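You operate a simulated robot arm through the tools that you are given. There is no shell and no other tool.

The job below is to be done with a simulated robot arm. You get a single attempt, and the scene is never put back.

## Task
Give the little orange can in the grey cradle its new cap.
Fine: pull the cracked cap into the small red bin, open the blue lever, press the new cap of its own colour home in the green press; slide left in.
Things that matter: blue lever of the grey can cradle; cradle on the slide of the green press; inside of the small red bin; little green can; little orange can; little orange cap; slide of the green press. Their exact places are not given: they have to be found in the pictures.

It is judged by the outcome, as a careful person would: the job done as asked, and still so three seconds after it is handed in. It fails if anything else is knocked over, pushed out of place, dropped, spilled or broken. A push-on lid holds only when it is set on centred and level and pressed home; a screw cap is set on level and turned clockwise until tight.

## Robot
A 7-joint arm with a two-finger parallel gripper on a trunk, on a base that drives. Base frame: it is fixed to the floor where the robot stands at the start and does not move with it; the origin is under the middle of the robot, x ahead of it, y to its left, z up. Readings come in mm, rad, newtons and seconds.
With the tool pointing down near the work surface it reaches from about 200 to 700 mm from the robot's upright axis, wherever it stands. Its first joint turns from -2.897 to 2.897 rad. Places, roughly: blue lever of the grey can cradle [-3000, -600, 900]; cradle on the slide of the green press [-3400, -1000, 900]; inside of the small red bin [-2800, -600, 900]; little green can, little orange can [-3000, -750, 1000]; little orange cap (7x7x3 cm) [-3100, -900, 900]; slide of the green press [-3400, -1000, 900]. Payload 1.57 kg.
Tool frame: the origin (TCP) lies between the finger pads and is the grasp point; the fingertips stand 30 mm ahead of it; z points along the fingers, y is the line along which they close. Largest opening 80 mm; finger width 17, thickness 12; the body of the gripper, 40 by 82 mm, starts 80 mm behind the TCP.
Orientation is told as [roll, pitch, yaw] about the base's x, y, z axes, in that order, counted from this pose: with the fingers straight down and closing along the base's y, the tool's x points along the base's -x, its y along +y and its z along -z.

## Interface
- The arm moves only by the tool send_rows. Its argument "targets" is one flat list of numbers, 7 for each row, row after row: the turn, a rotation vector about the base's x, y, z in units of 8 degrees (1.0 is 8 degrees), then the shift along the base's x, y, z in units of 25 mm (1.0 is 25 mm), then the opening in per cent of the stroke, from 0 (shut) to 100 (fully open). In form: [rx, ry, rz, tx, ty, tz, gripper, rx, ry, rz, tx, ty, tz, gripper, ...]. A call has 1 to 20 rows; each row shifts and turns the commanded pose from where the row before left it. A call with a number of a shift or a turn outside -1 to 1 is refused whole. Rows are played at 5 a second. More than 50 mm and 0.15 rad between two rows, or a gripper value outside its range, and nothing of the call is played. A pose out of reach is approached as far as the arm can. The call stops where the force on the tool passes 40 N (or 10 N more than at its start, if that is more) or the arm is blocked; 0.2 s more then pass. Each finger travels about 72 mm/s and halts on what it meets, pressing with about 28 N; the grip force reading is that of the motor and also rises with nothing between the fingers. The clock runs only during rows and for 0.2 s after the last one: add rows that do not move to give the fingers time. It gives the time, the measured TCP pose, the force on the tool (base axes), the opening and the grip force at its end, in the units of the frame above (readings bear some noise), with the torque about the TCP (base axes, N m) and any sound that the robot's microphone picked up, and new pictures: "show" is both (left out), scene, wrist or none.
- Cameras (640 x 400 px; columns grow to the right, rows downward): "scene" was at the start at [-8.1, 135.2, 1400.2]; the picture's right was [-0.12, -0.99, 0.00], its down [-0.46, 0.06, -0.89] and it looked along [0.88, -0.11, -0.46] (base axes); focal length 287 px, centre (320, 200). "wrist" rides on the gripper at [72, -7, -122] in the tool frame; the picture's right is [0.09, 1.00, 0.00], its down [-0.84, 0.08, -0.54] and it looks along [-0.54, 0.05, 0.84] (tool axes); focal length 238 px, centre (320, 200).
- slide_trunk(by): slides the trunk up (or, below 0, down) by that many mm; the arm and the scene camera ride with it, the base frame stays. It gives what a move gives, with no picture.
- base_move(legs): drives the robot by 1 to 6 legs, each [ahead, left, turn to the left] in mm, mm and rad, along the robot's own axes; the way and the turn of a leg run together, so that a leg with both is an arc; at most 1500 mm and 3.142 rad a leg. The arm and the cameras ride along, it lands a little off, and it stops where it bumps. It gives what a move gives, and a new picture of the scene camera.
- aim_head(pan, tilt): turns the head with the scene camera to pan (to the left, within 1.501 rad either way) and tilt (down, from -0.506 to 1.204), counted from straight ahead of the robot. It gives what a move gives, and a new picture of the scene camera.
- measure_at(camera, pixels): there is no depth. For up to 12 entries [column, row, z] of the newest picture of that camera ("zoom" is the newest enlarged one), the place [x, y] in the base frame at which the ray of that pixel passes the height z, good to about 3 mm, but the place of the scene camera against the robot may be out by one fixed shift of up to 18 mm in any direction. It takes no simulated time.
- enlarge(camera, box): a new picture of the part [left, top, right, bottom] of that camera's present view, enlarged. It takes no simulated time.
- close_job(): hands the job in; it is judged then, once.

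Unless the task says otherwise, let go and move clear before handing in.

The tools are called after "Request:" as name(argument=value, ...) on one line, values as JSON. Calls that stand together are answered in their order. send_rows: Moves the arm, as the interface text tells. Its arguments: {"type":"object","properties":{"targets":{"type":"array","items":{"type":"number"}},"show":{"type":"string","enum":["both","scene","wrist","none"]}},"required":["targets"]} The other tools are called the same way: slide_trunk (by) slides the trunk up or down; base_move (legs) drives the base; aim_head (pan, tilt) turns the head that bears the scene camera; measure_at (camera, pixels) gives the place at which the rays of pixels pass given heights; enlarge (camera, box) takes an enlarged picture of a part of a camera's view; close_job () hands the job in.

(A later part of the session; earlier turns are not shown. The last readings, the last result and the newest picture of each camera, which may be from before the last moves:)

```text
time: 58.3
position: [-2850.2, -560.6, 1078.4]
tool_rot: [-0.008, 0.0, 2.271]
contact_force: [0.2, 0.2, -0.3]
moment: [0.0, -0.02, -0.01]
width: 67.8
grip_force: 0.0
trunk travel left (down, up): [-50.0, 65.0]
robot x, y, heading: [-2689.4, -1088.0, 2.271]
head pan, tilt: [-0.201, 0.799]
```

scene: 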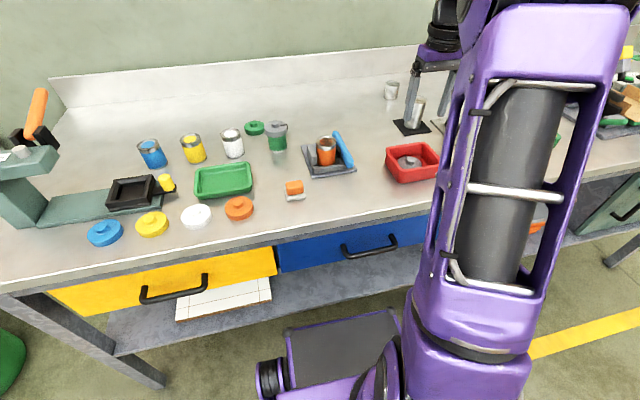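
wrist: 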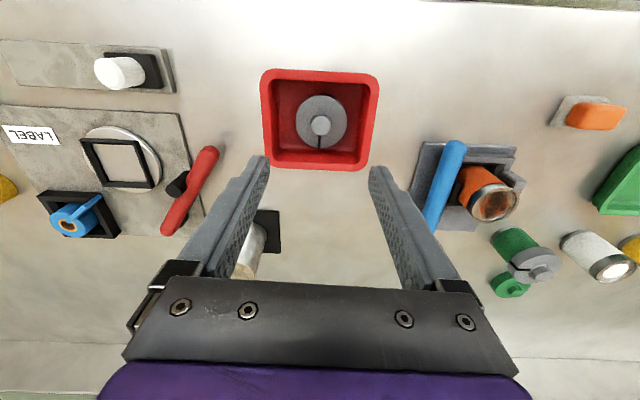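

The cracked cap lies in the red bin (320,120). Next I study the blue lever in the scene and wrist pictures.

Request:
enlarge(camera="scene", box=[285, 115, 373, 185])

Request:
enlarge(camera="wrist", box=[390, 120, 550, 240])

```text
5.71 times, centred on (329, 150) of scene
```

zoom: 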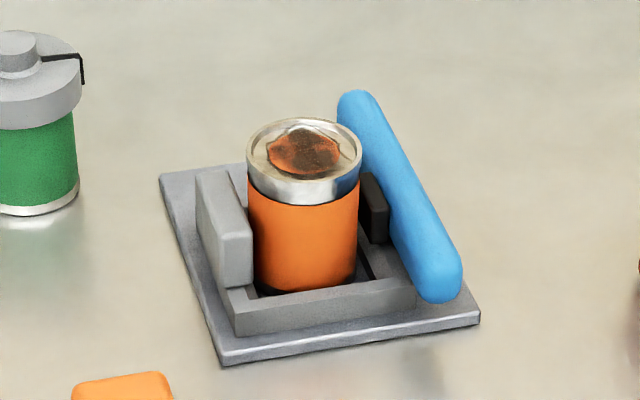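

```text
3.33 times, centred on (470, 180) of wrist
```

zoom: 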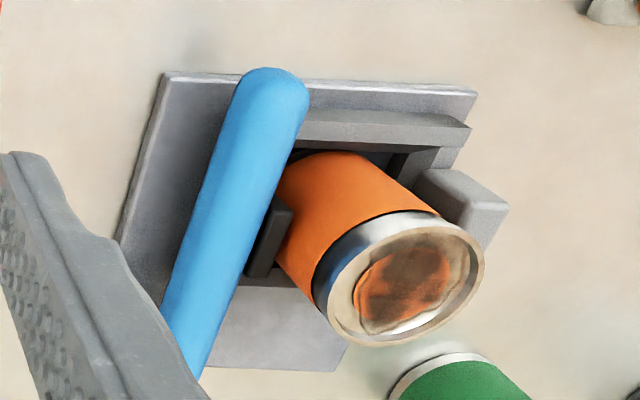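

The lever is higher at its back end (z≈959) than its front end (z≈933), with a black post near the back. I need a side view, so I rotate +90° and hover to the right of the lever.

Request:
send_rows(targets=[0, 0, 0.9375, -0.407, -0.04, 0, 100, 0, 0, 0.9375, -0.407, -0.04, 0, 100, 0, 0, 0.9375, -0.407, -0.04, 0, 100, 0, 0, 0.9375, -0.407, -0.04, 0, 100, 0, 0, 0.9375, -0.407, -0.04, 0, 100, 0, 0, 0.9375, -0.407, -0.04, 0, 100, 0, 0, 0.9375, -0.407, -0.04, 0, 100, 0, 0, 0.9375, -0.407, -0.04, 0, 100, 0, 0, 0.9375, -0.407, -0.04, 0, 100, 0, 0, 0.9375, -0.407, -0.04, 0, 100, 0, 0, 0.9375, -0.407, -0.04, 0, 100, 0, 0, 0.9375, -0.407, -0.04, 0, 100, 0, 0, 0, 0, 0, -0.8, 100, 0, 0, 0, 0, 0, -0.8, 100, 0, 0, 0, 0, 0, 0, 100])

Request:
enlarge(camera="wrist", box=[220, 80, 420, 230])

```text
time: 61.5
position: [-2972.6, -572.2, 1035.7]
tool_rot: [-0.009, -0.002, -2.443]
contact_force: [0.1, 0.3, -0.7]
moment: [0.02, -0.01, 0.01]
width: 80.1
grip_force: 0.0
trunk travel left (down, up): [-50.0, 65.0]
robot x, y, heading: [-2691.6, -1088.7, 2.268]
head pan, tilt: [-0.201, 0.799]
```

scene: 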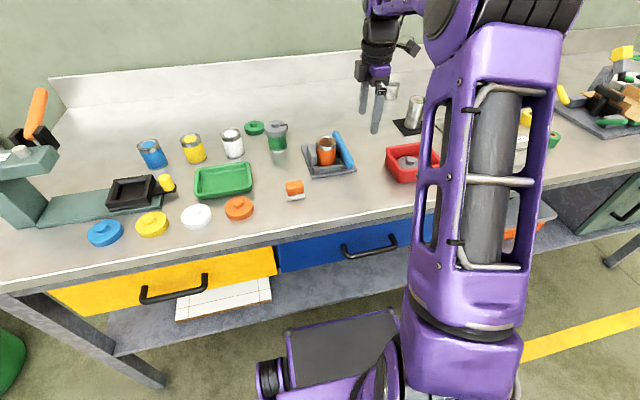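
wrist: 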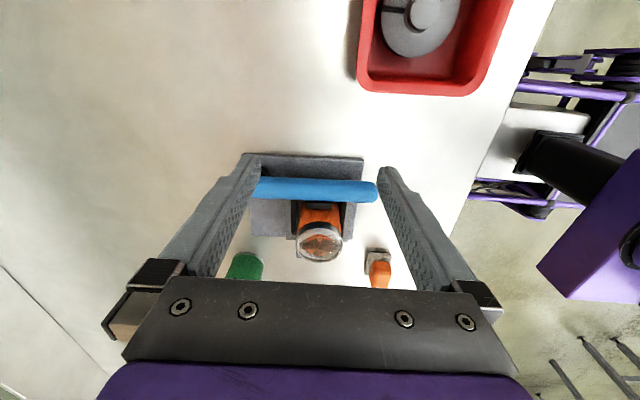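

```text
2.67 times, centred on (320, 155) of wrist
```

zoom: 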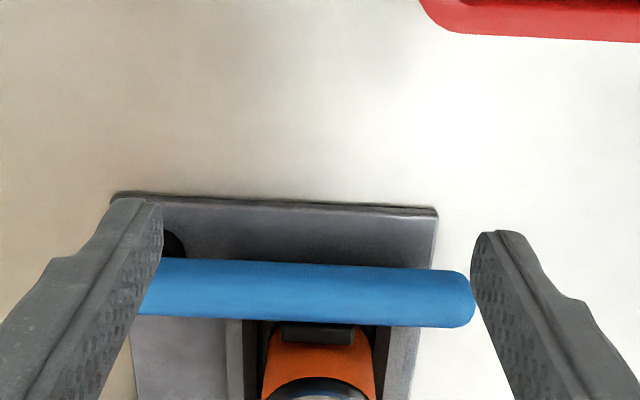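

The black post lies under the lever's back end at zoom (170,245). I shift back and lower to see it between the fingers.

Request:
send_rows(targets=[0, 0, 0, -0.12, 1, 0, 100, 0, 0, 0, -0.12, 1, 0, 100, 0, 0, 0, 0, 0, -0.8, 100, 0, 0, 0, 0, 0, -0.8, 100, 0, 0, 0, 0, 0, 0, 100])

Request:
enlarge(camera="wrist", box=[230, 100, 410, 235])

```text
time: 62.7
position: [-2978.5, -521.4, 997.2]
tool_rot: [-0.009, -0.003, -2.443]
contact_force: [0.1, 0.3, 0.7]
moment: [0.02, -0.03, -0.01]
width: 79.9
grip_force: 0.0
trunk travel left (down, up): [-50.0, 65.0]
robot x, y, heading: [-2691.0, -1088.0, 2.273]
head pan, tilt: [-0.201, 0.799]
```

scene: 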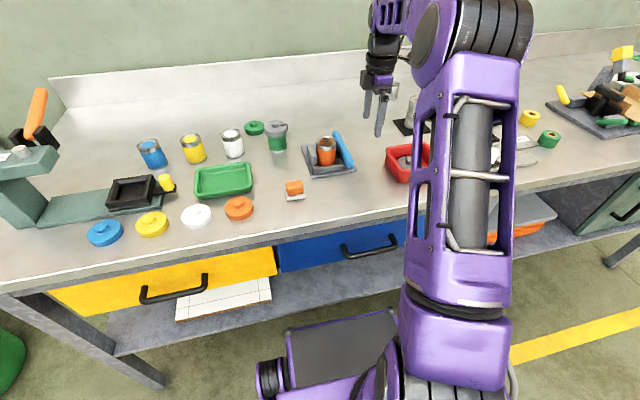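
wrist: 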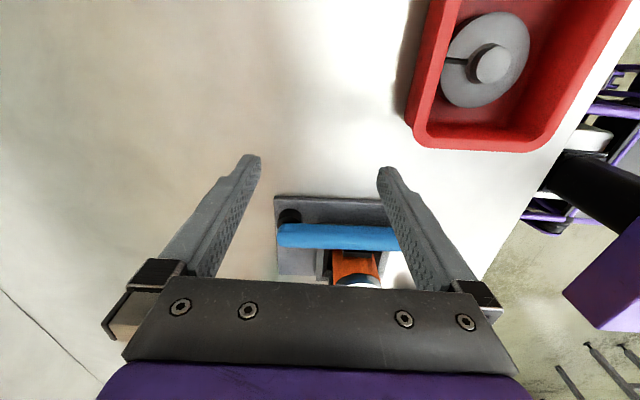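

```text
2.96 times, centred on (320, 168) of wrist
```

zoom: 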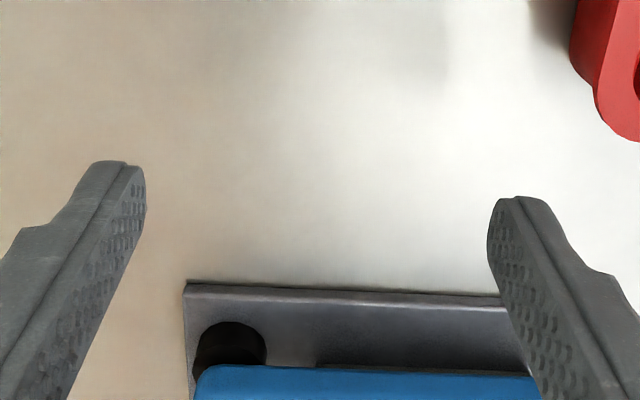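

The post is a vertical black cylinder at the lever's back end, so the lever swings sideways about it (front end to the right to open). I measure the post and lever.

Request:
measure_at(camera="wrist", pixels=[[289, 218, 930], [289, 218, 940], [289, 210, 905], [275, 197, 905], [281, 237, 945], [281, 237, 955], [278, 247, 955]])

Request:
measure_at(camera="scene", pixels=[[326, 144, 960], [326, 144, 950], [336, 137, 950], [348, 163, 940], [336, 137, 960], [348, 163, 930], [311, 177, 905], [357, 170, 905]])

```text
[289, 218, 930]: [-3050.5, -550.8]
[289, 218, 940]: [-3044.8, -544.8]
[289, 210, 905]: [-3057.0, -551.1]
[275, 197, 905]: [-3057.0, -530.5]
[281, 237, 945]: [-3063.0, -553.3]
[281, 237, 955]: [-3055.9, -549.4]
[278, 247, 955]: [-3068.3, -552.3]
```

```text
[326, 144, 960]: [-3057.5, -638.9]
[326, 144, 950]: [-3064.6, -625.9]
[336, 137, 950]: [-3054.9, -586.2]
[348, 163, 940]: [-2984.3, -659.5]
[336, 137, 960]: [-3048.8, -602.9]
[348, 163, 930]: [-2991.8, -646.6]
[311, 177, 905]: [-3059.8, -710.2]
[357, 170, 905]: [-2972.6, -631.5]
```

The pivot is near (-3053,-563) and the lever runs straight to the front, ending near (-2976,-657). I rotate back and hover over the lever's front end.

Request:
send_rows(targets=[0, 0, 0, 0, 0, 0.8, 100, 0, 0, 0, 0, 0, 0.8, 100, 0, 0, -0.9375, -0.02, -0.433, 0, 100, 0, 0, -0.9375, -0.02, -0.433, 0, 100, 0, 0, -0.9375, -0.02, -0.433, 0, 100, 0, 0, -0.9375, -0.02, -0.433, 0, 100, 0, 0, -0.9375, -0.02, -0.433, 0, 90, 0, 0, -0.9375, -0.02, -0.433, 0, 80, 0, 0, -0.9375, -0.02, -0.433, 0, 70, 0, 0, -0.9375, -0.02, -0.433, 0, 60, 0, 0, -0.9375, -0.02, -0.433, 0, 60, 0, 0, -0.9375, -0.02, -0.433, 0, 60, 0, 0, -0.9375, -0.02, -0.433, 0, 60, 0, 0, -0.9375, -0.02, -0.433, 0, 60, 0, 0, 0, 0, 0, -0.6, 60, 0, 0, 0, 0, 0, 0, 60])

Request:
enlarge(camera="wrist", box=[220, 90, 420, 240])

Request:
enlarge(camera="scene", box=[270, 70, 398, 180])

```text
time: 66.1
position: [-2984.0, -652.5, 1021.9]
tool_rot: [-0.009, 0.0, 2.268]
contact_force: [-0.8, -0.1, 0.2]
moment: [0.01, 0.03, 0.0]
width: 48.3
grip_force: 0.1
trunk travel left (down, up): [-50.0, 65.0]
robot x, y, heading: [-2689.7, -1090.8, 2.264]
head pan, tilt: [-0.201, 0.799]
```

scene: 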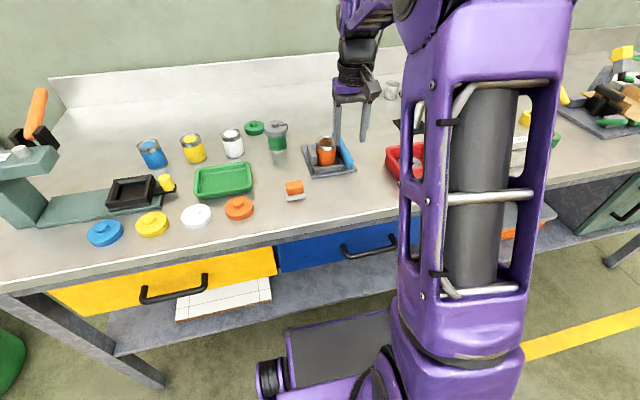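
wrist: 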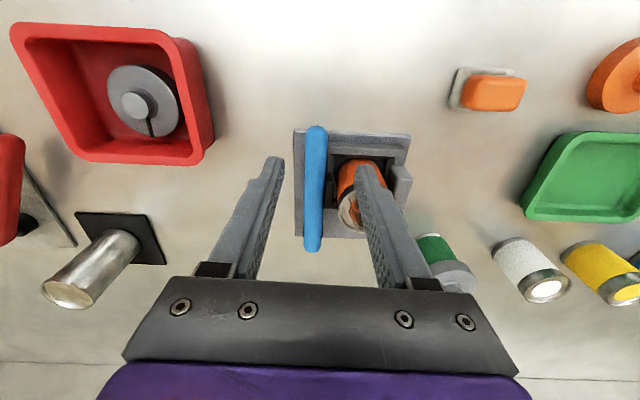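

```text
2.67 times, centred on (320, 165) of wrist
```

zoom: 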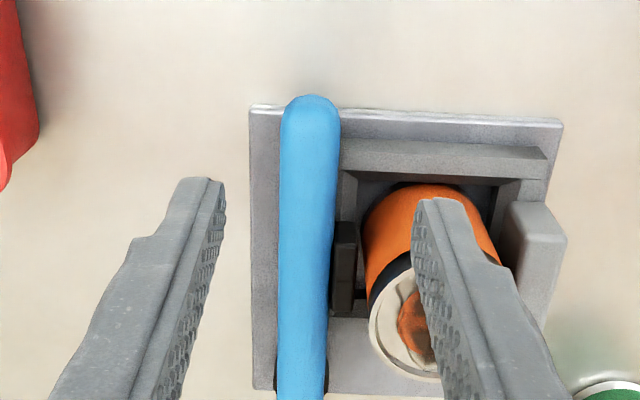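

```text
3.64 times, centred on (334, 125) of scene
```

zoom: 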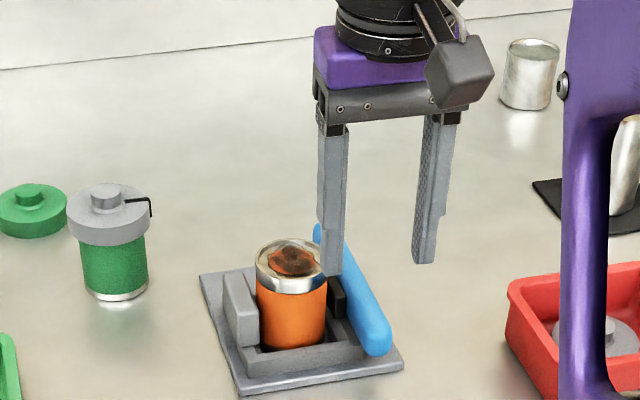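

The lever is centred about 4 mm right of the tool axis, and the front wall of the cradle is close. I shift slightly and lower the fingers around the lever's front end.

Request:
send_rows(targets=[0, 0, 0, 0.27, -0.09, 0, 60, 0, 0, 0, 0, 0, -0.8, 60, 0, 0, 0, 0, 0, -0.8, 60, 0, 0, 0, 0, 0, -0.6, 60, 0, 0, 0, 0, 0, -0.36, 60, 0, 0, 0, 0, 0, 0, 60])

Request:
enlarge(camera="wrist", box=[220, 90, 420, 240])

Request:
enlarge(camera="scene", box=[290, 100, 390, 180])

```text
time: 67.5
position: [-2977.7, -654.6, 957.5]
tool_rot: [-0.008, -0.002, 2.268]
contact_force: [-0.5, -0.4, 1.3]
moment: [0.0, -0.03, -0.01]
width: 48.0
grip_force: 0.2
trunk travel left (down, up): [-50.0, 65.0]
robot x, y, heading: [-2688.8, -1087.0, 2.273]
head pan, tilt: [-0.201, 0.799]
```

scene: 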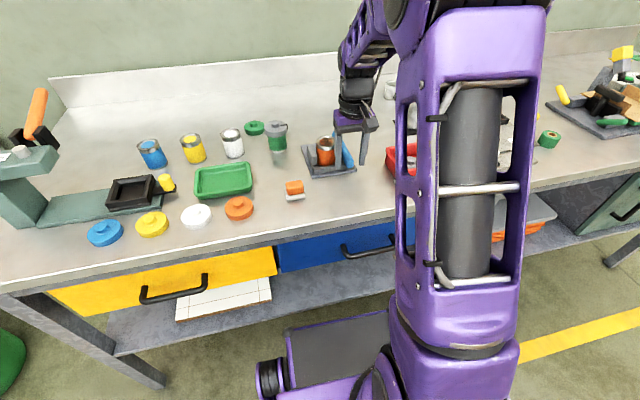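
wrist: 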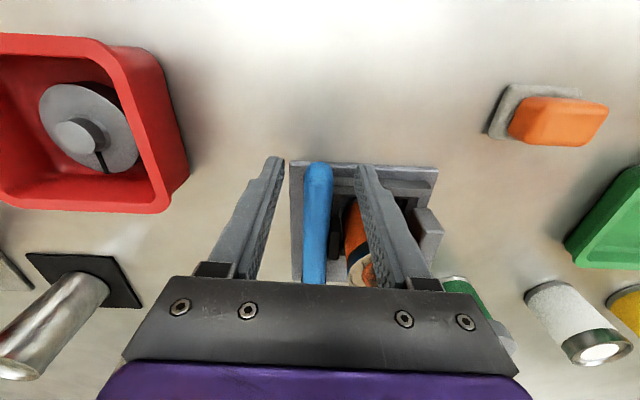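

```text
2.67 times, centred on (320, 165) of wrist
```

zoom: 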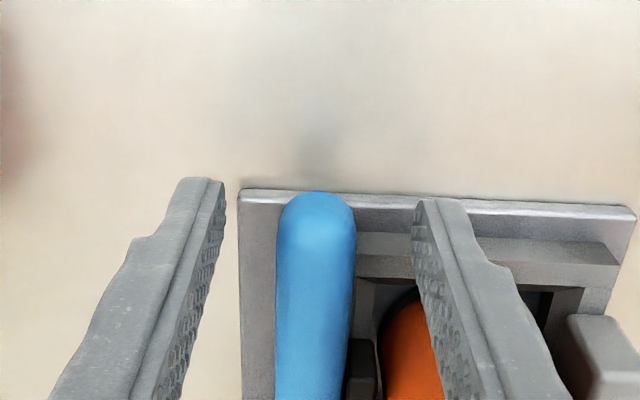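

```text
5.00 times, centred on (340, 140) of scene
```

zoom: 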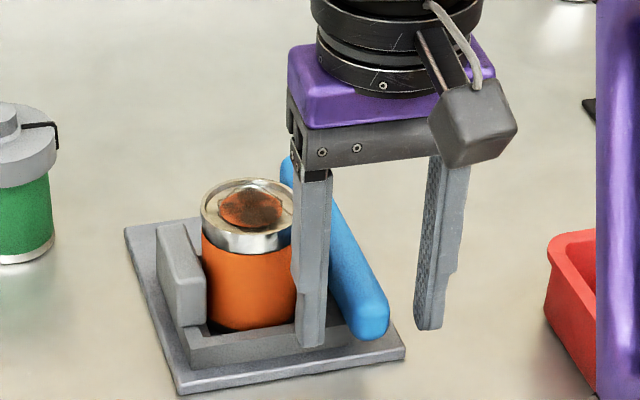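

The lever is nicely between the fingers (zoom (317,200)). I close loosely around it and swing the first 30° outward about the pivot.

Request:
send_rows(targets=[0, 0, 0, 0, 0, 0, 30, 0, 0, 0, 0, 0, 0, 30, 0, 0, 0.9375, 0.452, 0.424, 0, 30, 0, 0, 0.9375, 0.396, 0.48, 0, 30, 0, 0, 0.9375, 0.324, 0.528, 0, 30, 0, 0, 0.9375, 0.256, 0.564, 0, 30, 0, 0, 0, 0, 0, 0, 30])

Request:
enlarge(camera="scene", box=[290, 100, 390, 180])

```text
time: 69.1
position: [-2941.9, -604.8, 957.4]
tool_rot: [-0.009, -0.003, 2.795]
contact_force: [-0.4, 0.1, -0.5]
moment: [-0.01, 0.01, -0.01]
width: 24.3
grip_force: 0.2
trunk travel left (down, up): [-50.0, 65.0]
robot x, y, heading: [-2689.2, -1087.0, 2.27]
head pan, tilt: [-0.201, 0.799]
```

scene: 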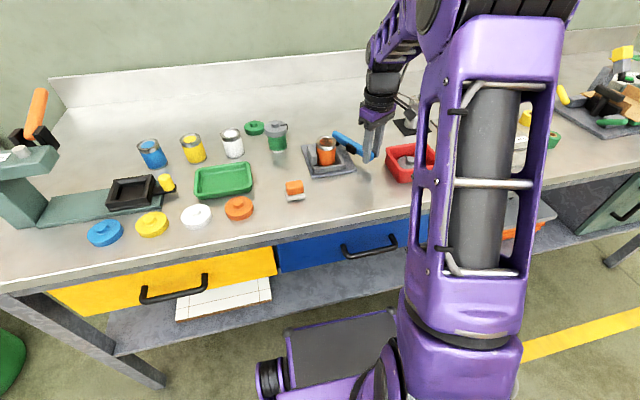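
wrist: 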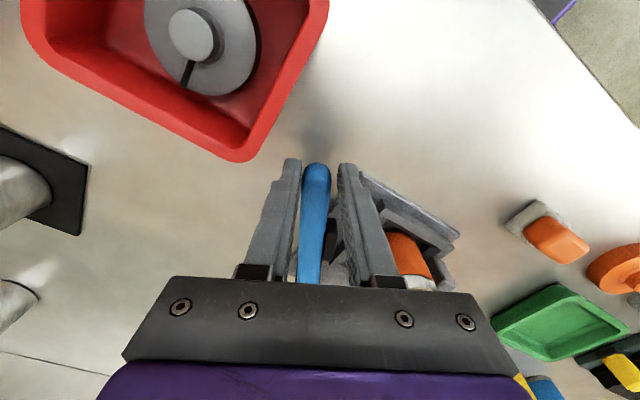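

```text
5.00 times, centred on (340, 140) of scene
```

zoom: 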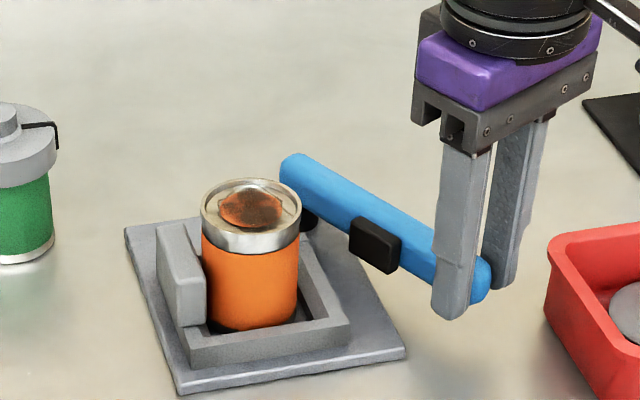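

The lever swings freely and its black pad is clear of the can. The bin's near corner (240,160) is close to the swing path, so I release, rise and check the clearance before opening further.

Request:
send_rows(targets=[0, 0, 0, 0, 0, 0, 45, 0, 0, 0, 0, 0, 0, 45, 0, 0, 0, 0, 0, 0.8, 45, 0, 0, 0, 0, 0, 0.8, 45, 0, 0, 0, 0, 0, 0.8, 45, 0, 0, 0, 0, 0, 0.8, 45, 0, 0, 0, 0, 0, 0.8, 45, 0, 0, 0, -0.2, -0.9, 0, 45, 0, 0, 0, -0.2, -0.9, 0, 45, 0, 0, 0, 0, 0, 0, 45])

Request:
enlarge(camera="wrist", box=[180, 60, 420, 210])

Request:
enlarge(camera="scene", box=[310, 110, 430, 190])

```text
time: 71.3
position: [-2952.9, -649.7, 1058.7]
tool_rot: [-0.007, -0.001, 2.791]
contact_force: [-0.6, -0.3, 0.3]
moment: [0.04, 0.02, 0.03]
width: 36.1
grip_force: 0.0
trunk travel left (down, up): [-50.0, 65.0]
robot x, y, heading: [-2689.8, -1089.1, 2.272]
head pan, tilt: [-0.201, 0.799]
```

scene: 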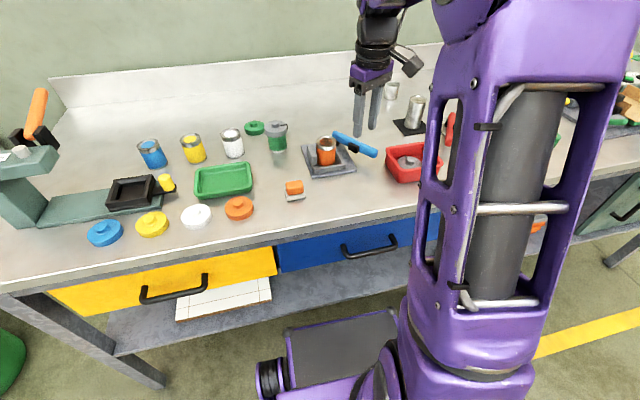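
wrist: 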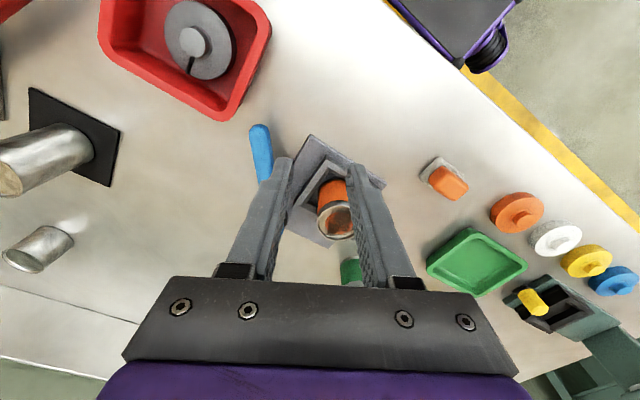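

```text
2.67 times, centred on (300, 135) of wrist
```

zoom: 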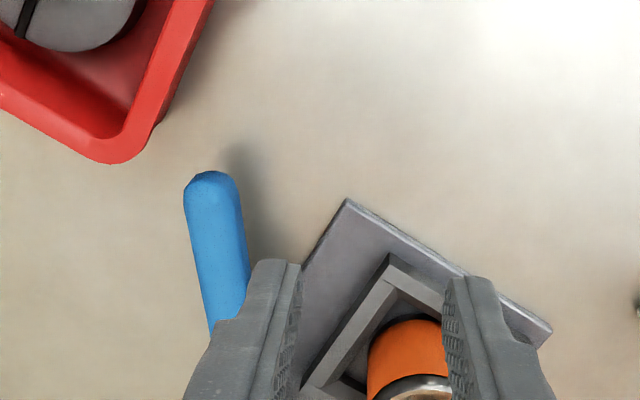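

```text
5.00 times, centred on (370, 150) of scene
```

zoom: 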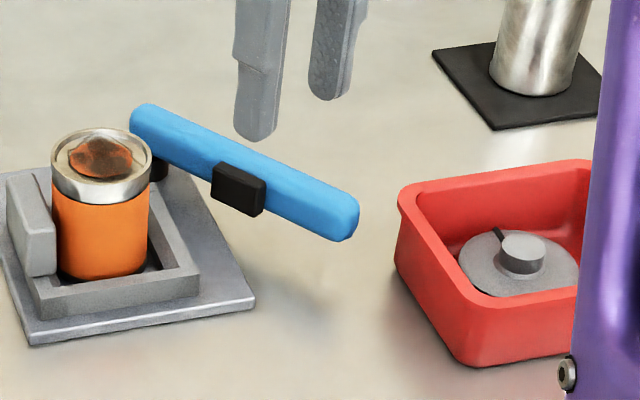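

Lever stands about 30° open with roughly 35 mm to the bin. I measure both points.

Request:
measure_at(camera="wrist", pixels=[[259, 127, 938], [223, 121, 930], [223, 121, 940], [223, 121, 950], [240, 112, 940], [270, 40, 940], [211, 117, 940]])

Request:
measure_at(camera="scene", pixels=[[375, 153, 938], [377, 150, 930], [377, 150, 940], [377, 150, 950], [387, 171, 905], [337, 133, 940]])

```text
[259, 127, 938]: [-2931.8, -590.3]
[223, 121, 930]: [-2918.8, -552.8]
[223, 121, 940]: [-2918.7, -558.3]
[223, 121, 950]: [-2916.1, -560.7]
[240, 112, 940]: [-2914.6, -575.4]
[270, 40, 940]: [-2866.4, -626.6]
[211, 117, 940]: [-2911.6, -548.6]
```

```text
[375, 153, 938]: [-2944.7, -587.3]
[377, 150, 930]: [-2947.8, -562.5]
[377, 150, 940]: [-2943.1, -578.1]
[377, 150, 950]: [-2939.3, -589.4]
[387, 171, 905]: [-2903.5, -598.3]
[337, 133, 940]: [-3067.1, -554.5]
```

The lever end is about 124 mm from the pivot and the bin corner 136 mm, so it can pass by if I hold it further in. I hover over the lever's middle at about 94 mm radius.

Request:
send_rows(targets=[0, 0, 0.917, -0.1, 0.88, 0, 55, 0, 0, 0, -0.12, 0.88, 0, 55, 0, 0, 0, -0.12, 0.88, 0, 55, 0, 0, 0, 0, 0, -0.8, 55, 0, 0, 0, 0, 0, -0.8, 55, 0, 0, 0, 0, 0, 0, 55])

Request:
enlarge(camera="wrist", box=[220, 90, 420, 240])

```text
time: 72.7
position: [-2960.1, -582.4, 1016.5]
tool_rot: [-0.009, -0.002, 2.922]
contact_force: [0.7, -0.8, 0.8]
moment: [0.02, 0.01, 0.01]
width: 44.2
grip_force: 0.1
trunk travel left (down, up): [-50.0, 65.0]
robot x, y, heading: [-2693.3, -1089.6, 2.269]
head pan, tilt: [-0.201, 0.799]
```

scene: 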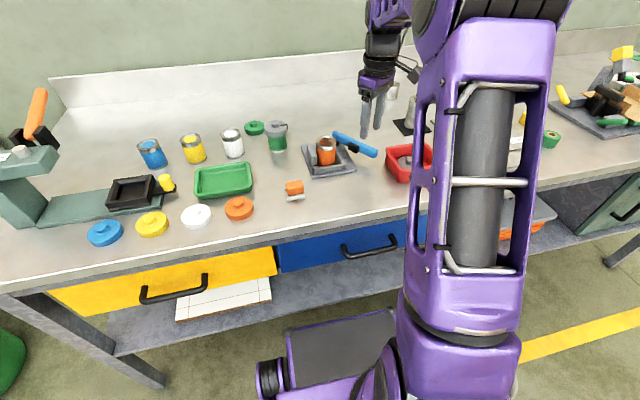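
wrist: 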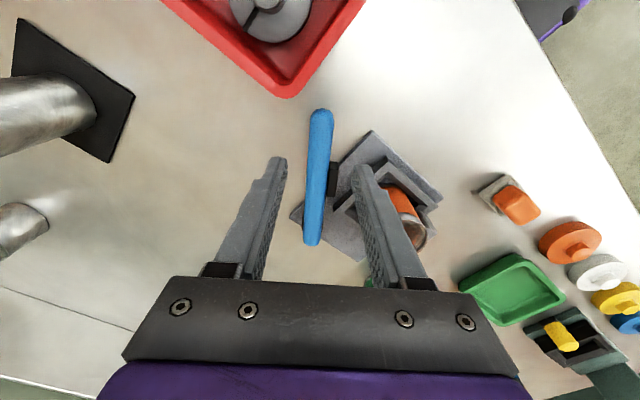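

```text
2.67 times, centred on (320, 165) of wrist
```

zoom: 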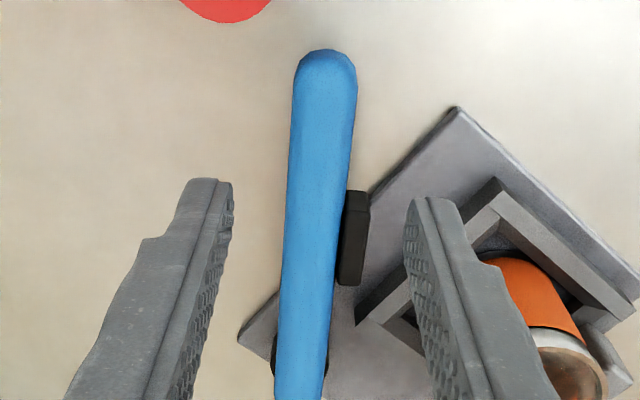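

The lever lies along the tool axis with the pad 16 mm away. I lower, close loosely, and swing the next 15°.

Request:
send_rows(targets=[0, 0, 0, 0, 0, -0.8, 55, 0, 0, 0, 0, 0, -0.8, 55, 0, 0, 0, 0, 0, -0.78, 55, 0, 0, 0, 0, 0, 0, 30, 0, 0, 0, 0, 0, 0, 30, 0, 0, 0.9375, 0.076, 0.488, 0, 30, 0, 0, 0.9375, 0.012, 0.492, 0, 30, 0, 0, 0, 0, 0, 0, 30])

Request:
enlarge(camera="wrist", box=[180, 50, 420, 230])

Request:
enlarge(camera="scene", box=[310, 110, 430, 190])

```text
time: 74.7
position: [-2962.8, -568.5, 957.3]
tool_rot: [0.01, -0.006, -3.091]
contact_force: [0.0, -26.6, 2.4]
moment: [-0.34, -0.16, -0.27]
width: 47.7
grip_force: 13.2
trunk travel left (down, up): [-50.0, 65.0]
robot x, y, heading: [-2690.0, -1087.2, 2.27]
head pan, tilt: [-0.201, 0.799]
stopped in row 8: the force on the tool passed its limit at 40 N (the readings are from after the stop); the commanded pose is now the measured one
```

scene: 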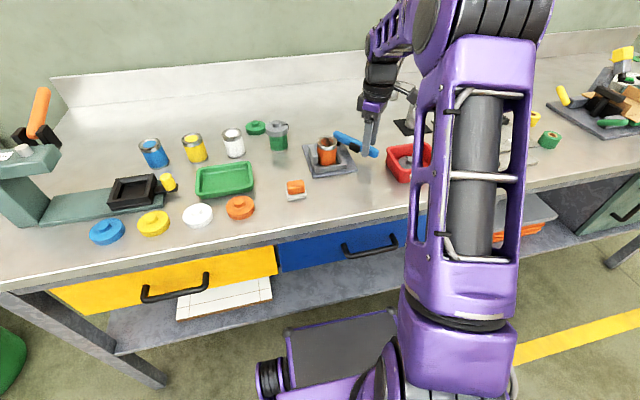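
wrist: 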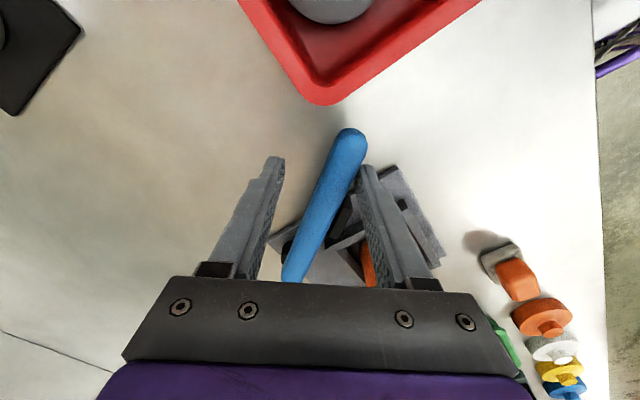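

```text
2.22 times, centred on (300, 140) of wrist
```

zoom: 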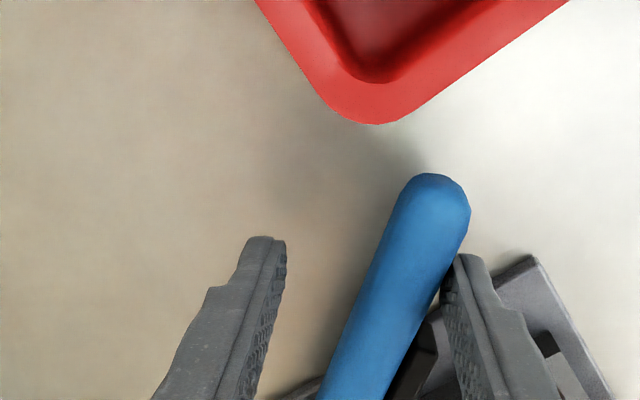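

```text
5.00 times, centred on (370, 150) of scene
```

zoom: 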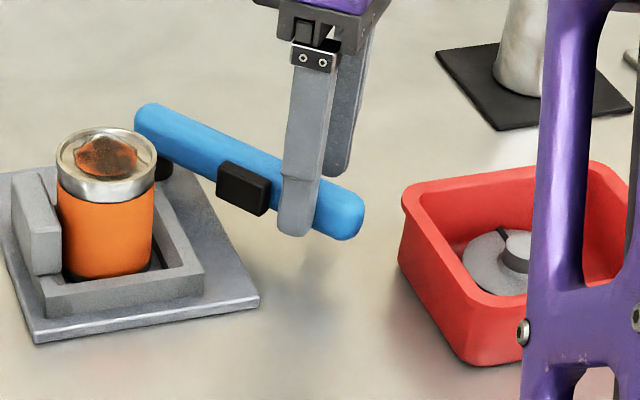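

The lever resisted and hasn't moved further: it stands at its end stop, fully open at about 37°. I back off the push and lift clear.

Request:
send_rows(targets=[0, 0, -0.5, 0, -0.3, 0, 55, 0, 0, -0.5, 0, -0.2, 0, 55, 0, 0, -0.6, 0, -0.1, 0, 55, 0, 0, 0, 0, 0, 0.6, 55, 0, 0, 0, 0, 0, 0.8, 55, 0, 0, 0, 0, 0, 0.9, 55, 0, 0, 0, 0, 0, 0.9, 55, 0, 0, 0, 0, 0, 0.9, 55, 0, 0, 0, 0, 0, 0, 55])

Request:
enlarge(camera="scene", box=[290, 100, 430, 190])

```text
time: 76.7
position: [-2960.9, -578.3, 1060.8]
tool_rot: [-0.002, -0.004, 2.965]
contact_force: [0.1, 0.3, 0.1]
moment: [0.0, 0.0, 0.01]
width: 44.0
grip_force: 0.0
trunk travel left (down, up): [-50.0, 65.0]
robot x, y, heading: [-2690.9, -1084.4, 2.271]
head pan, tilt: [-0.201, 0.799]
```

scene: 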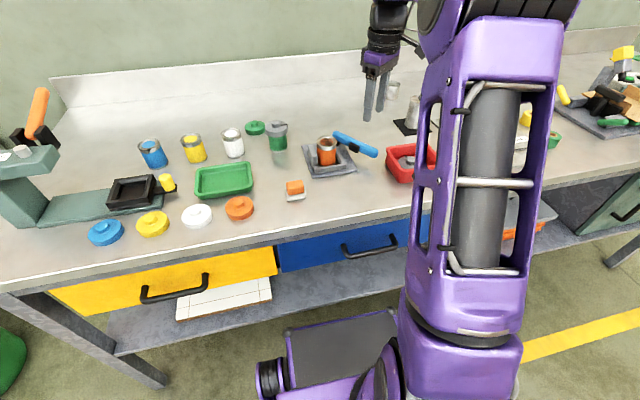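
wrist: 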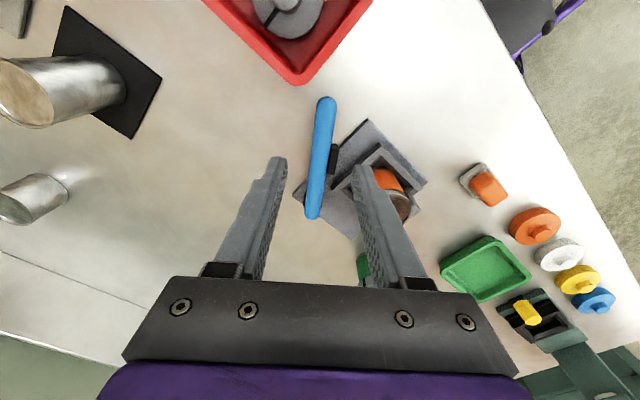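

```text
4.44 times, centred on (360, 145) of scene
```

zoom: 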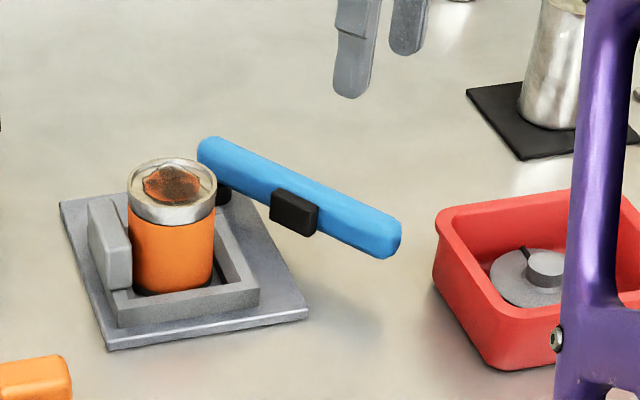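

The lever is fully open with its pad clear of the can. I rotate to grip front-to-back (camera on the right side) and hover over the can.

Request:
send_rows(targets=[0, 0, 0.9, -0.503, -0.383, 0, 80, 0, 0, 0.9, -0.503, -0.383, 0, 90, 0, 0, 0.9, -0.503, -0.383, 0, 100, 0, 0, 0.9, -0.503, -0.383, 0, 100, 0, 0, 0.9, -0.503, -0.383, 0, 100, 0, 0, 0.9, -0.503, -0.383, 0, 100, 0, 0, 0.87, -0.503, -0.383, 0, 100, 0, 0, 0, 0, 0, 0, 100])

Request:
enlarge(camera="wrist", box=[220, 70, 420, 220])

```text
time: 78.5
position: [-3050.3, -645.9, 1060.6]
tool_rot: [0.001, -0.006, -2.441]
contact_force: [0.6, 0.1, -0.5]
moment: [0.0, -0.02, -0.02]
width: 79.8
grip_force: 0.1
trunk travel left (down, up): [-50.0, 65.0]
robot x, y, heading: [-2689.4, -1086.2, 2.272]
head pan, tilt: [-0.201, 0.799]
```

scene: 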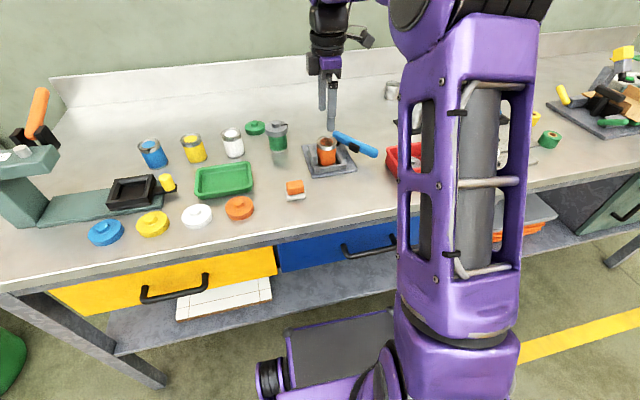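
wrist: 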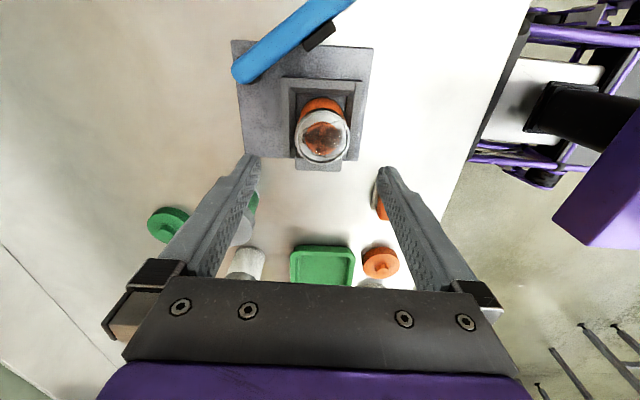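

```text
2.67 times, centred on (320, 145) of wrist
```

zoom: 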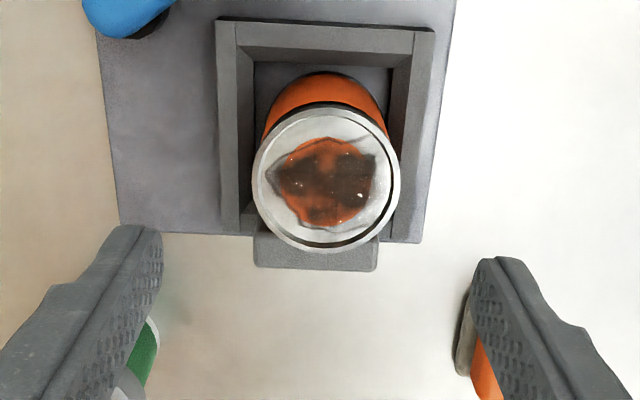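

The can's rim centre at zoom (325,178) matches the tool axis. I lower to TCP z≈958, so the fingertips stay above the cradle walls, and look.

Request:
send_rows(targets=[0, 0, 0, 0, 0, -0.9, 100, 0, 0, 0, 0, 0, -0.9, 100, 0, 0, 0, 0, 0, -0.9, 100, 0, 0, 0, 0, 0, -0.9, 100, 0, 0, 0, 0, 0, -0.5, 100, 0, 0, 0, 0, 0, 0, 100])

Request:
enlarge(camera="scene", box=[290, 100, 390, 180])

```text
time: 79.9
position: [-3049.4, -646.9, 957.0]
tool_rot: [0.0, -0.006, -2.443]
contact_force: [-0.6, 0.4, 0.9]
moment: [-0.02, 0.0, 0.0]
width: 80.1
grip_force: 0.1
trunk travel left (down, up): [-50.0, 65.0]
robot x, y, heading: [-2688.5, -1088.0, 2.274]
head pan, tilt: [-0.201, 0.799]
```

scene: 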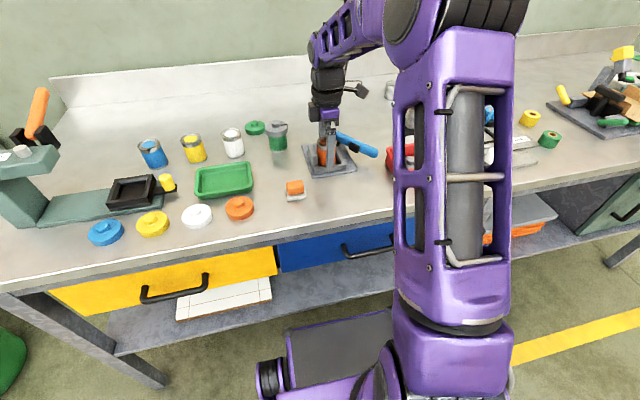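
wrist: 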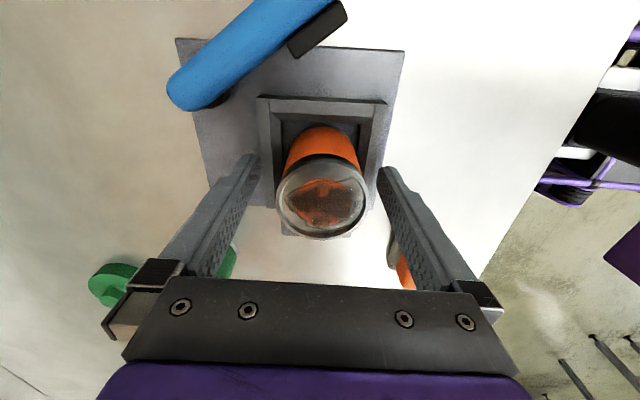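

```text
5.00 times, centred on (340, 140) of scene
```

zoom: 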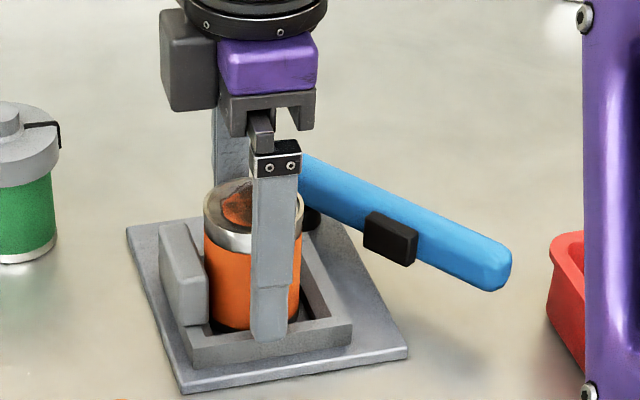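

The fingers straddle the can above the walls without contact. I close on the can.

Request:
send_rows(targets=[0, 0, 0, 0, 0, 0, 45, 0, 0, 0, 0, 0, 0, 45, 0, 0, 0, 0, 0, 0, 45, 0, 0, 0, 0, 0, 0, 45], show="wrist")

```text
time: 80.9
position: [-3049.1, -645.4, 957.0]
tool_rot: [0.0, -0.005, -2.442]
contact_force: [-0.8, -0.9, -0.2]
moment: [0.03, -0.01, -0.02]
width: 47.8
grip_force: 28.6
trunk travel left (down, up): [-50.0, 65.0]
robot x, y, heading: [-2688.2, -1090.0, 2.266]
head pan, tilt: [-0.201, 0.799]
```

wrist: 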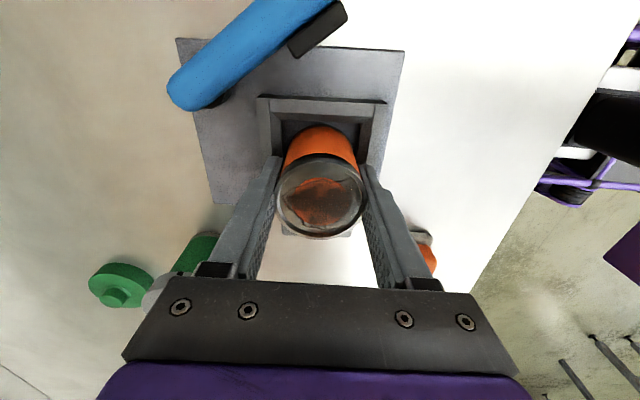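

The can is held at 47.8 mm. I lift it slowly and check that it comes freely.

Request:
send_rows(targets=[0, 0, 0, 0, 0, 0.2, 45, 0, 0, 0, 0, 0, 0.3, 45, 0, 0, 0, 0, 0, 0.4, 45, 0, 0, 0, 0, 0, 0.6, 45, 0, 0, 0, 0, 0, 0.6, 45, 0, 0, 0, 0, 0, 0.6, 45, 0, 0, 0, 0, 0, 0.6, 45, 0, 0, 0, 0, 0, 0.6, 45, 0, 0, 0, 0, 0, 0.6, 45, 0, 0, 0, 0, 0, 0, 45])

Request:
enlarge(camera="scene", box=[270, 70, 400, 180])

```text
time: 83.1
position: [-3051.0, -646.4, 1069.2]
tool_rot: [0.001, -0.006, -2.441]
contact_force: [0.5, 0.3, -2.4]
moment: [-0.02, -0.01, 0.01]
width: 47.4
grip_force: 27.9
trunk travel left (down, up): [-50.0, 65.0]
robot x, y, heading: [-2691.0, -1088.7, 2.267]
head pan, tilt: [-0.201, 0.799]
```

scene: 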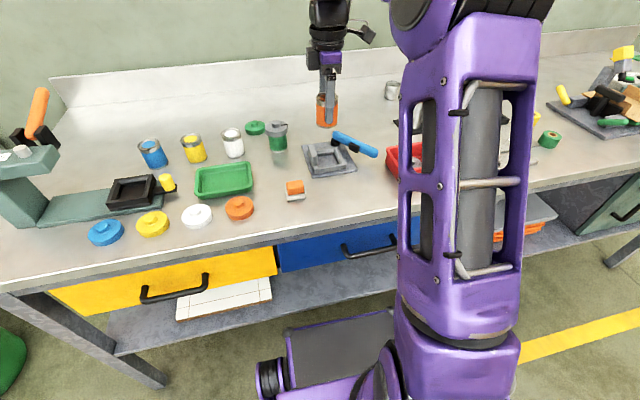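
wrist: 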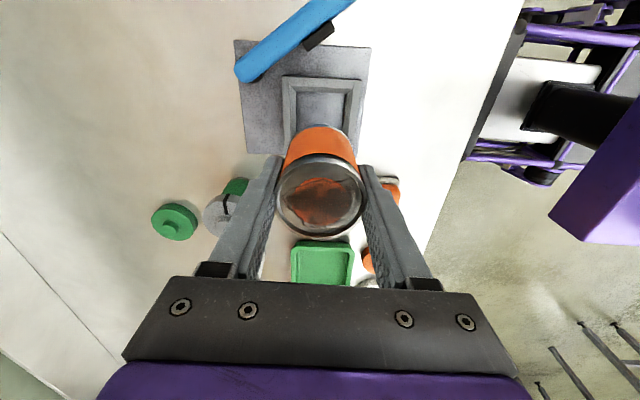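

```text
3.64 times, centred on (335, 125) of scene
```

zoom: 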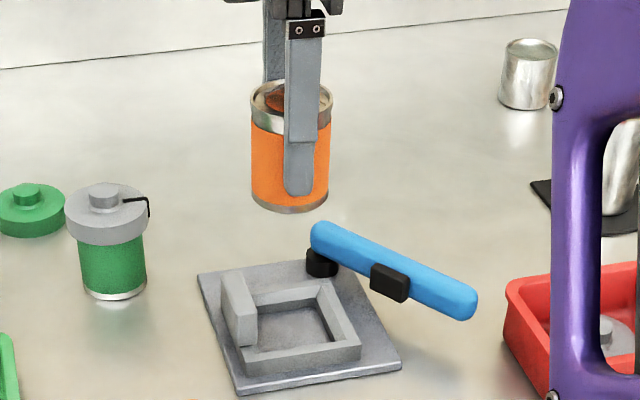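

The can is free of the cradle and hangs level. I measure the press and its slide tray for planning the base shift.

Request:
measure_at(camera="scene", pixels=[[131, 190, 915], [131, 190, 925], [168, 184, 930], [239, 208, 915], [45, 222, 900], [10, 160, 1040], [57, 155, 1020], [22, 150, 1050], [38, 97, 1150], [108, 190, 925], [155, 178, 925]])

Request:
enlarge(camera="scene", box=[0, 70, 192, 250])

```text
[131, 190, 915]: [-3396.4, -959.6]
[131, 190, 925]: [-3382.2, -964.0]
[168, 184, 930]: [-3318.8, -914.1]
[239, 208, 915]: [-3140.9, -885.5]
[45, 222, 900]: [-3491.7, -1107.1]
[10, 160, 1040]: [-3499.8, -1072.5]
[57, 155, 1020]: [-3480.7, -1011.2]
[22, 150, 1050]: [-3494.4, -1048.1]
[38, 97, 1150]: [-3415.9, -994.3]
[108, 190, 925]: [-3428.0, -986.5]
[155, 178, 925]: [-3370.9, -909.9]
```

```text
2.22 times, centred on (96, 160) of scene
```

zoom: 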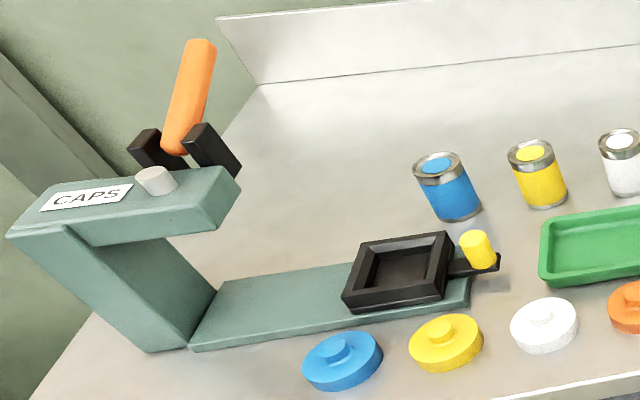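

The tray centre is near (-3385,-962), about 450 mm to my left, and the press head some 130 mm beyond. I raise the can a bit and shift the base 360 mm to the left.

Request:
send_rows(targets=[0, 0, 0, 0, 0, 0.8, 45, 0, 0, 0, 0, 0, 0.8, 45, 0, 0, 0, 0, 0, 0.8, 45, 0, 0, 0, 0, 0, 0, 45], show="none")

Request:
measure_at(camera="scene", pixels=[[38, 350, 0], [25, 380, 0], [255, 370, 100], [260, 390, 50], [150, 385, 0]])

```text
time: 84.1
position: [-3048.3, -645.7, 1131.0]
tool_rot: [0.0, -0.004, -2.444]
contact_force: [-0.7, -0.5, -2.1]
moment: [0.03, 0.02, 0.01]
width: 47.8
grip_force: 28.1
trunk travel left (down, up): [-50.0, 65.0]
robot x, y, heading: [-2690.2, -1086.4, 2.269]
head pan, tilt: [-0.201, 0.799]
```

```text
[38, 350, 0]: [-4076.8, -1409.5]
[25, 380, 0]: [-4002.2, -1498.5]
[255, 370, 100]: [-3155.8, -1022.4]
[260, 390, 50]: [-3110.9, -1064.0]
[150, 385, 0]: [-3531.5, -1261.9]
```

The trash can is well away. I drive sideways to the left.

Request:
base_move(legs=[[0, 360, 0]])

Request:
aim_head(pan=-0.05, tilt=0.75)

Request:
send_rows(targets=[0, 0, 0, 0, 0, 0, 45])

```text
time: 88.1
position: [-3327.2, -880.6, 1130.8]
tool_rot: [0.0, -0.004, -2.437]
contact_force: [0.4, -0.4, -0.9]
moment: [-0.03, 0.0, 0.0]
width: 47.7
grip_force: 28.0
trunk travel left (down, up): [-50.0, 65.0]
robot x, y, heading: [-2967.8, -1320.1, 2.28]
head pan, tilt: [-0.201, 0.799]
```

scene: 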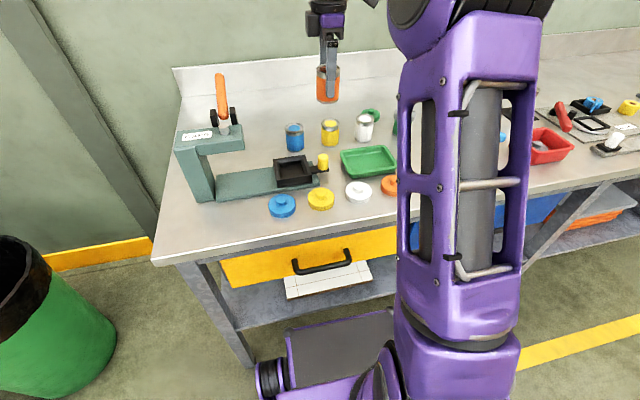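

```text
time: 88.8
position: [-3326.9, -880.7, 1130.6]
tool_rot: [0.0, -0.005, -2.438]
contact_force: [0.1, -0.1, -1.4]
moment: [0.01, -0.01, 0.04]
width: 47.7
grip_force: 28.1
trunk travel left (down, up): [-50.0, 65.0]
robot x, y, heading: [-2967.7, -1319.3, 2.278]
head pan, tilt: [-0.051, 0.75]
```

scene: 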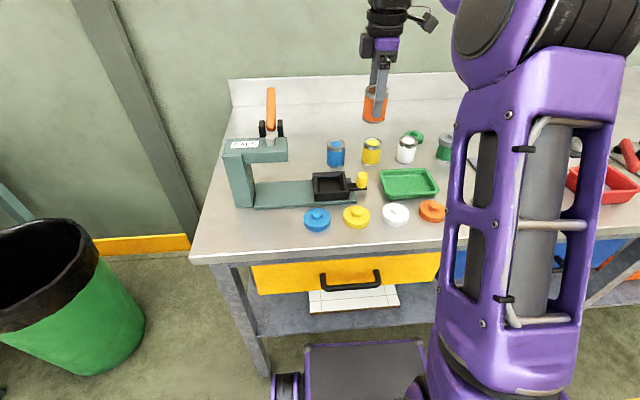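

```text
time: 89.2
position: [-3326.9, -882.5, 1129.4]
tool_rot: [0.001, -0.005, -2.436]
contact_force: [0.2, -0.9, -2.0]
moment: [0.03, 0.0, -0.02]
width: 47.7
grip_force: 28.1
trunk travel left (down, up): [-50.0, 65.0]
robot x, y, heading: [-2964.2, -1322.1, 2.278]
head pan, tilt: [-0.051, 0.75]
```

scene: 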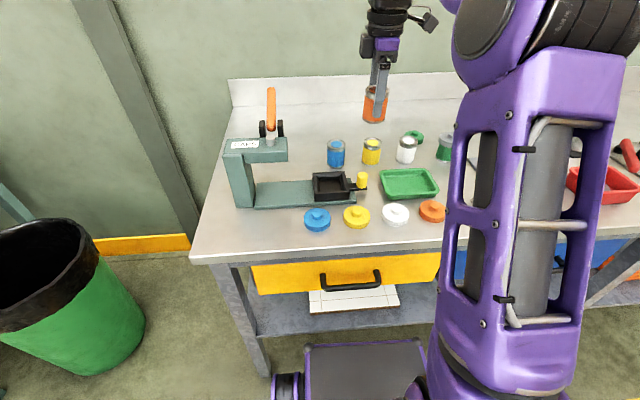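
wrist: 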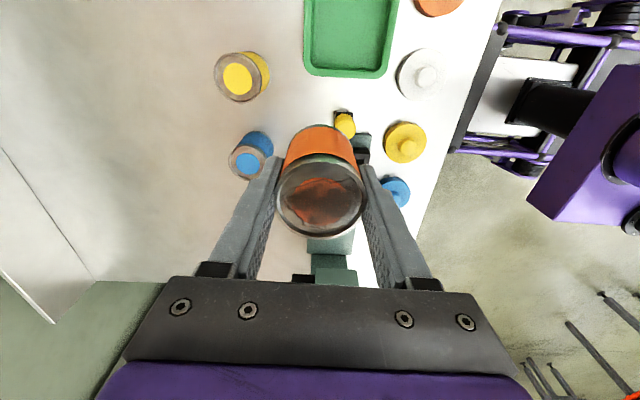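

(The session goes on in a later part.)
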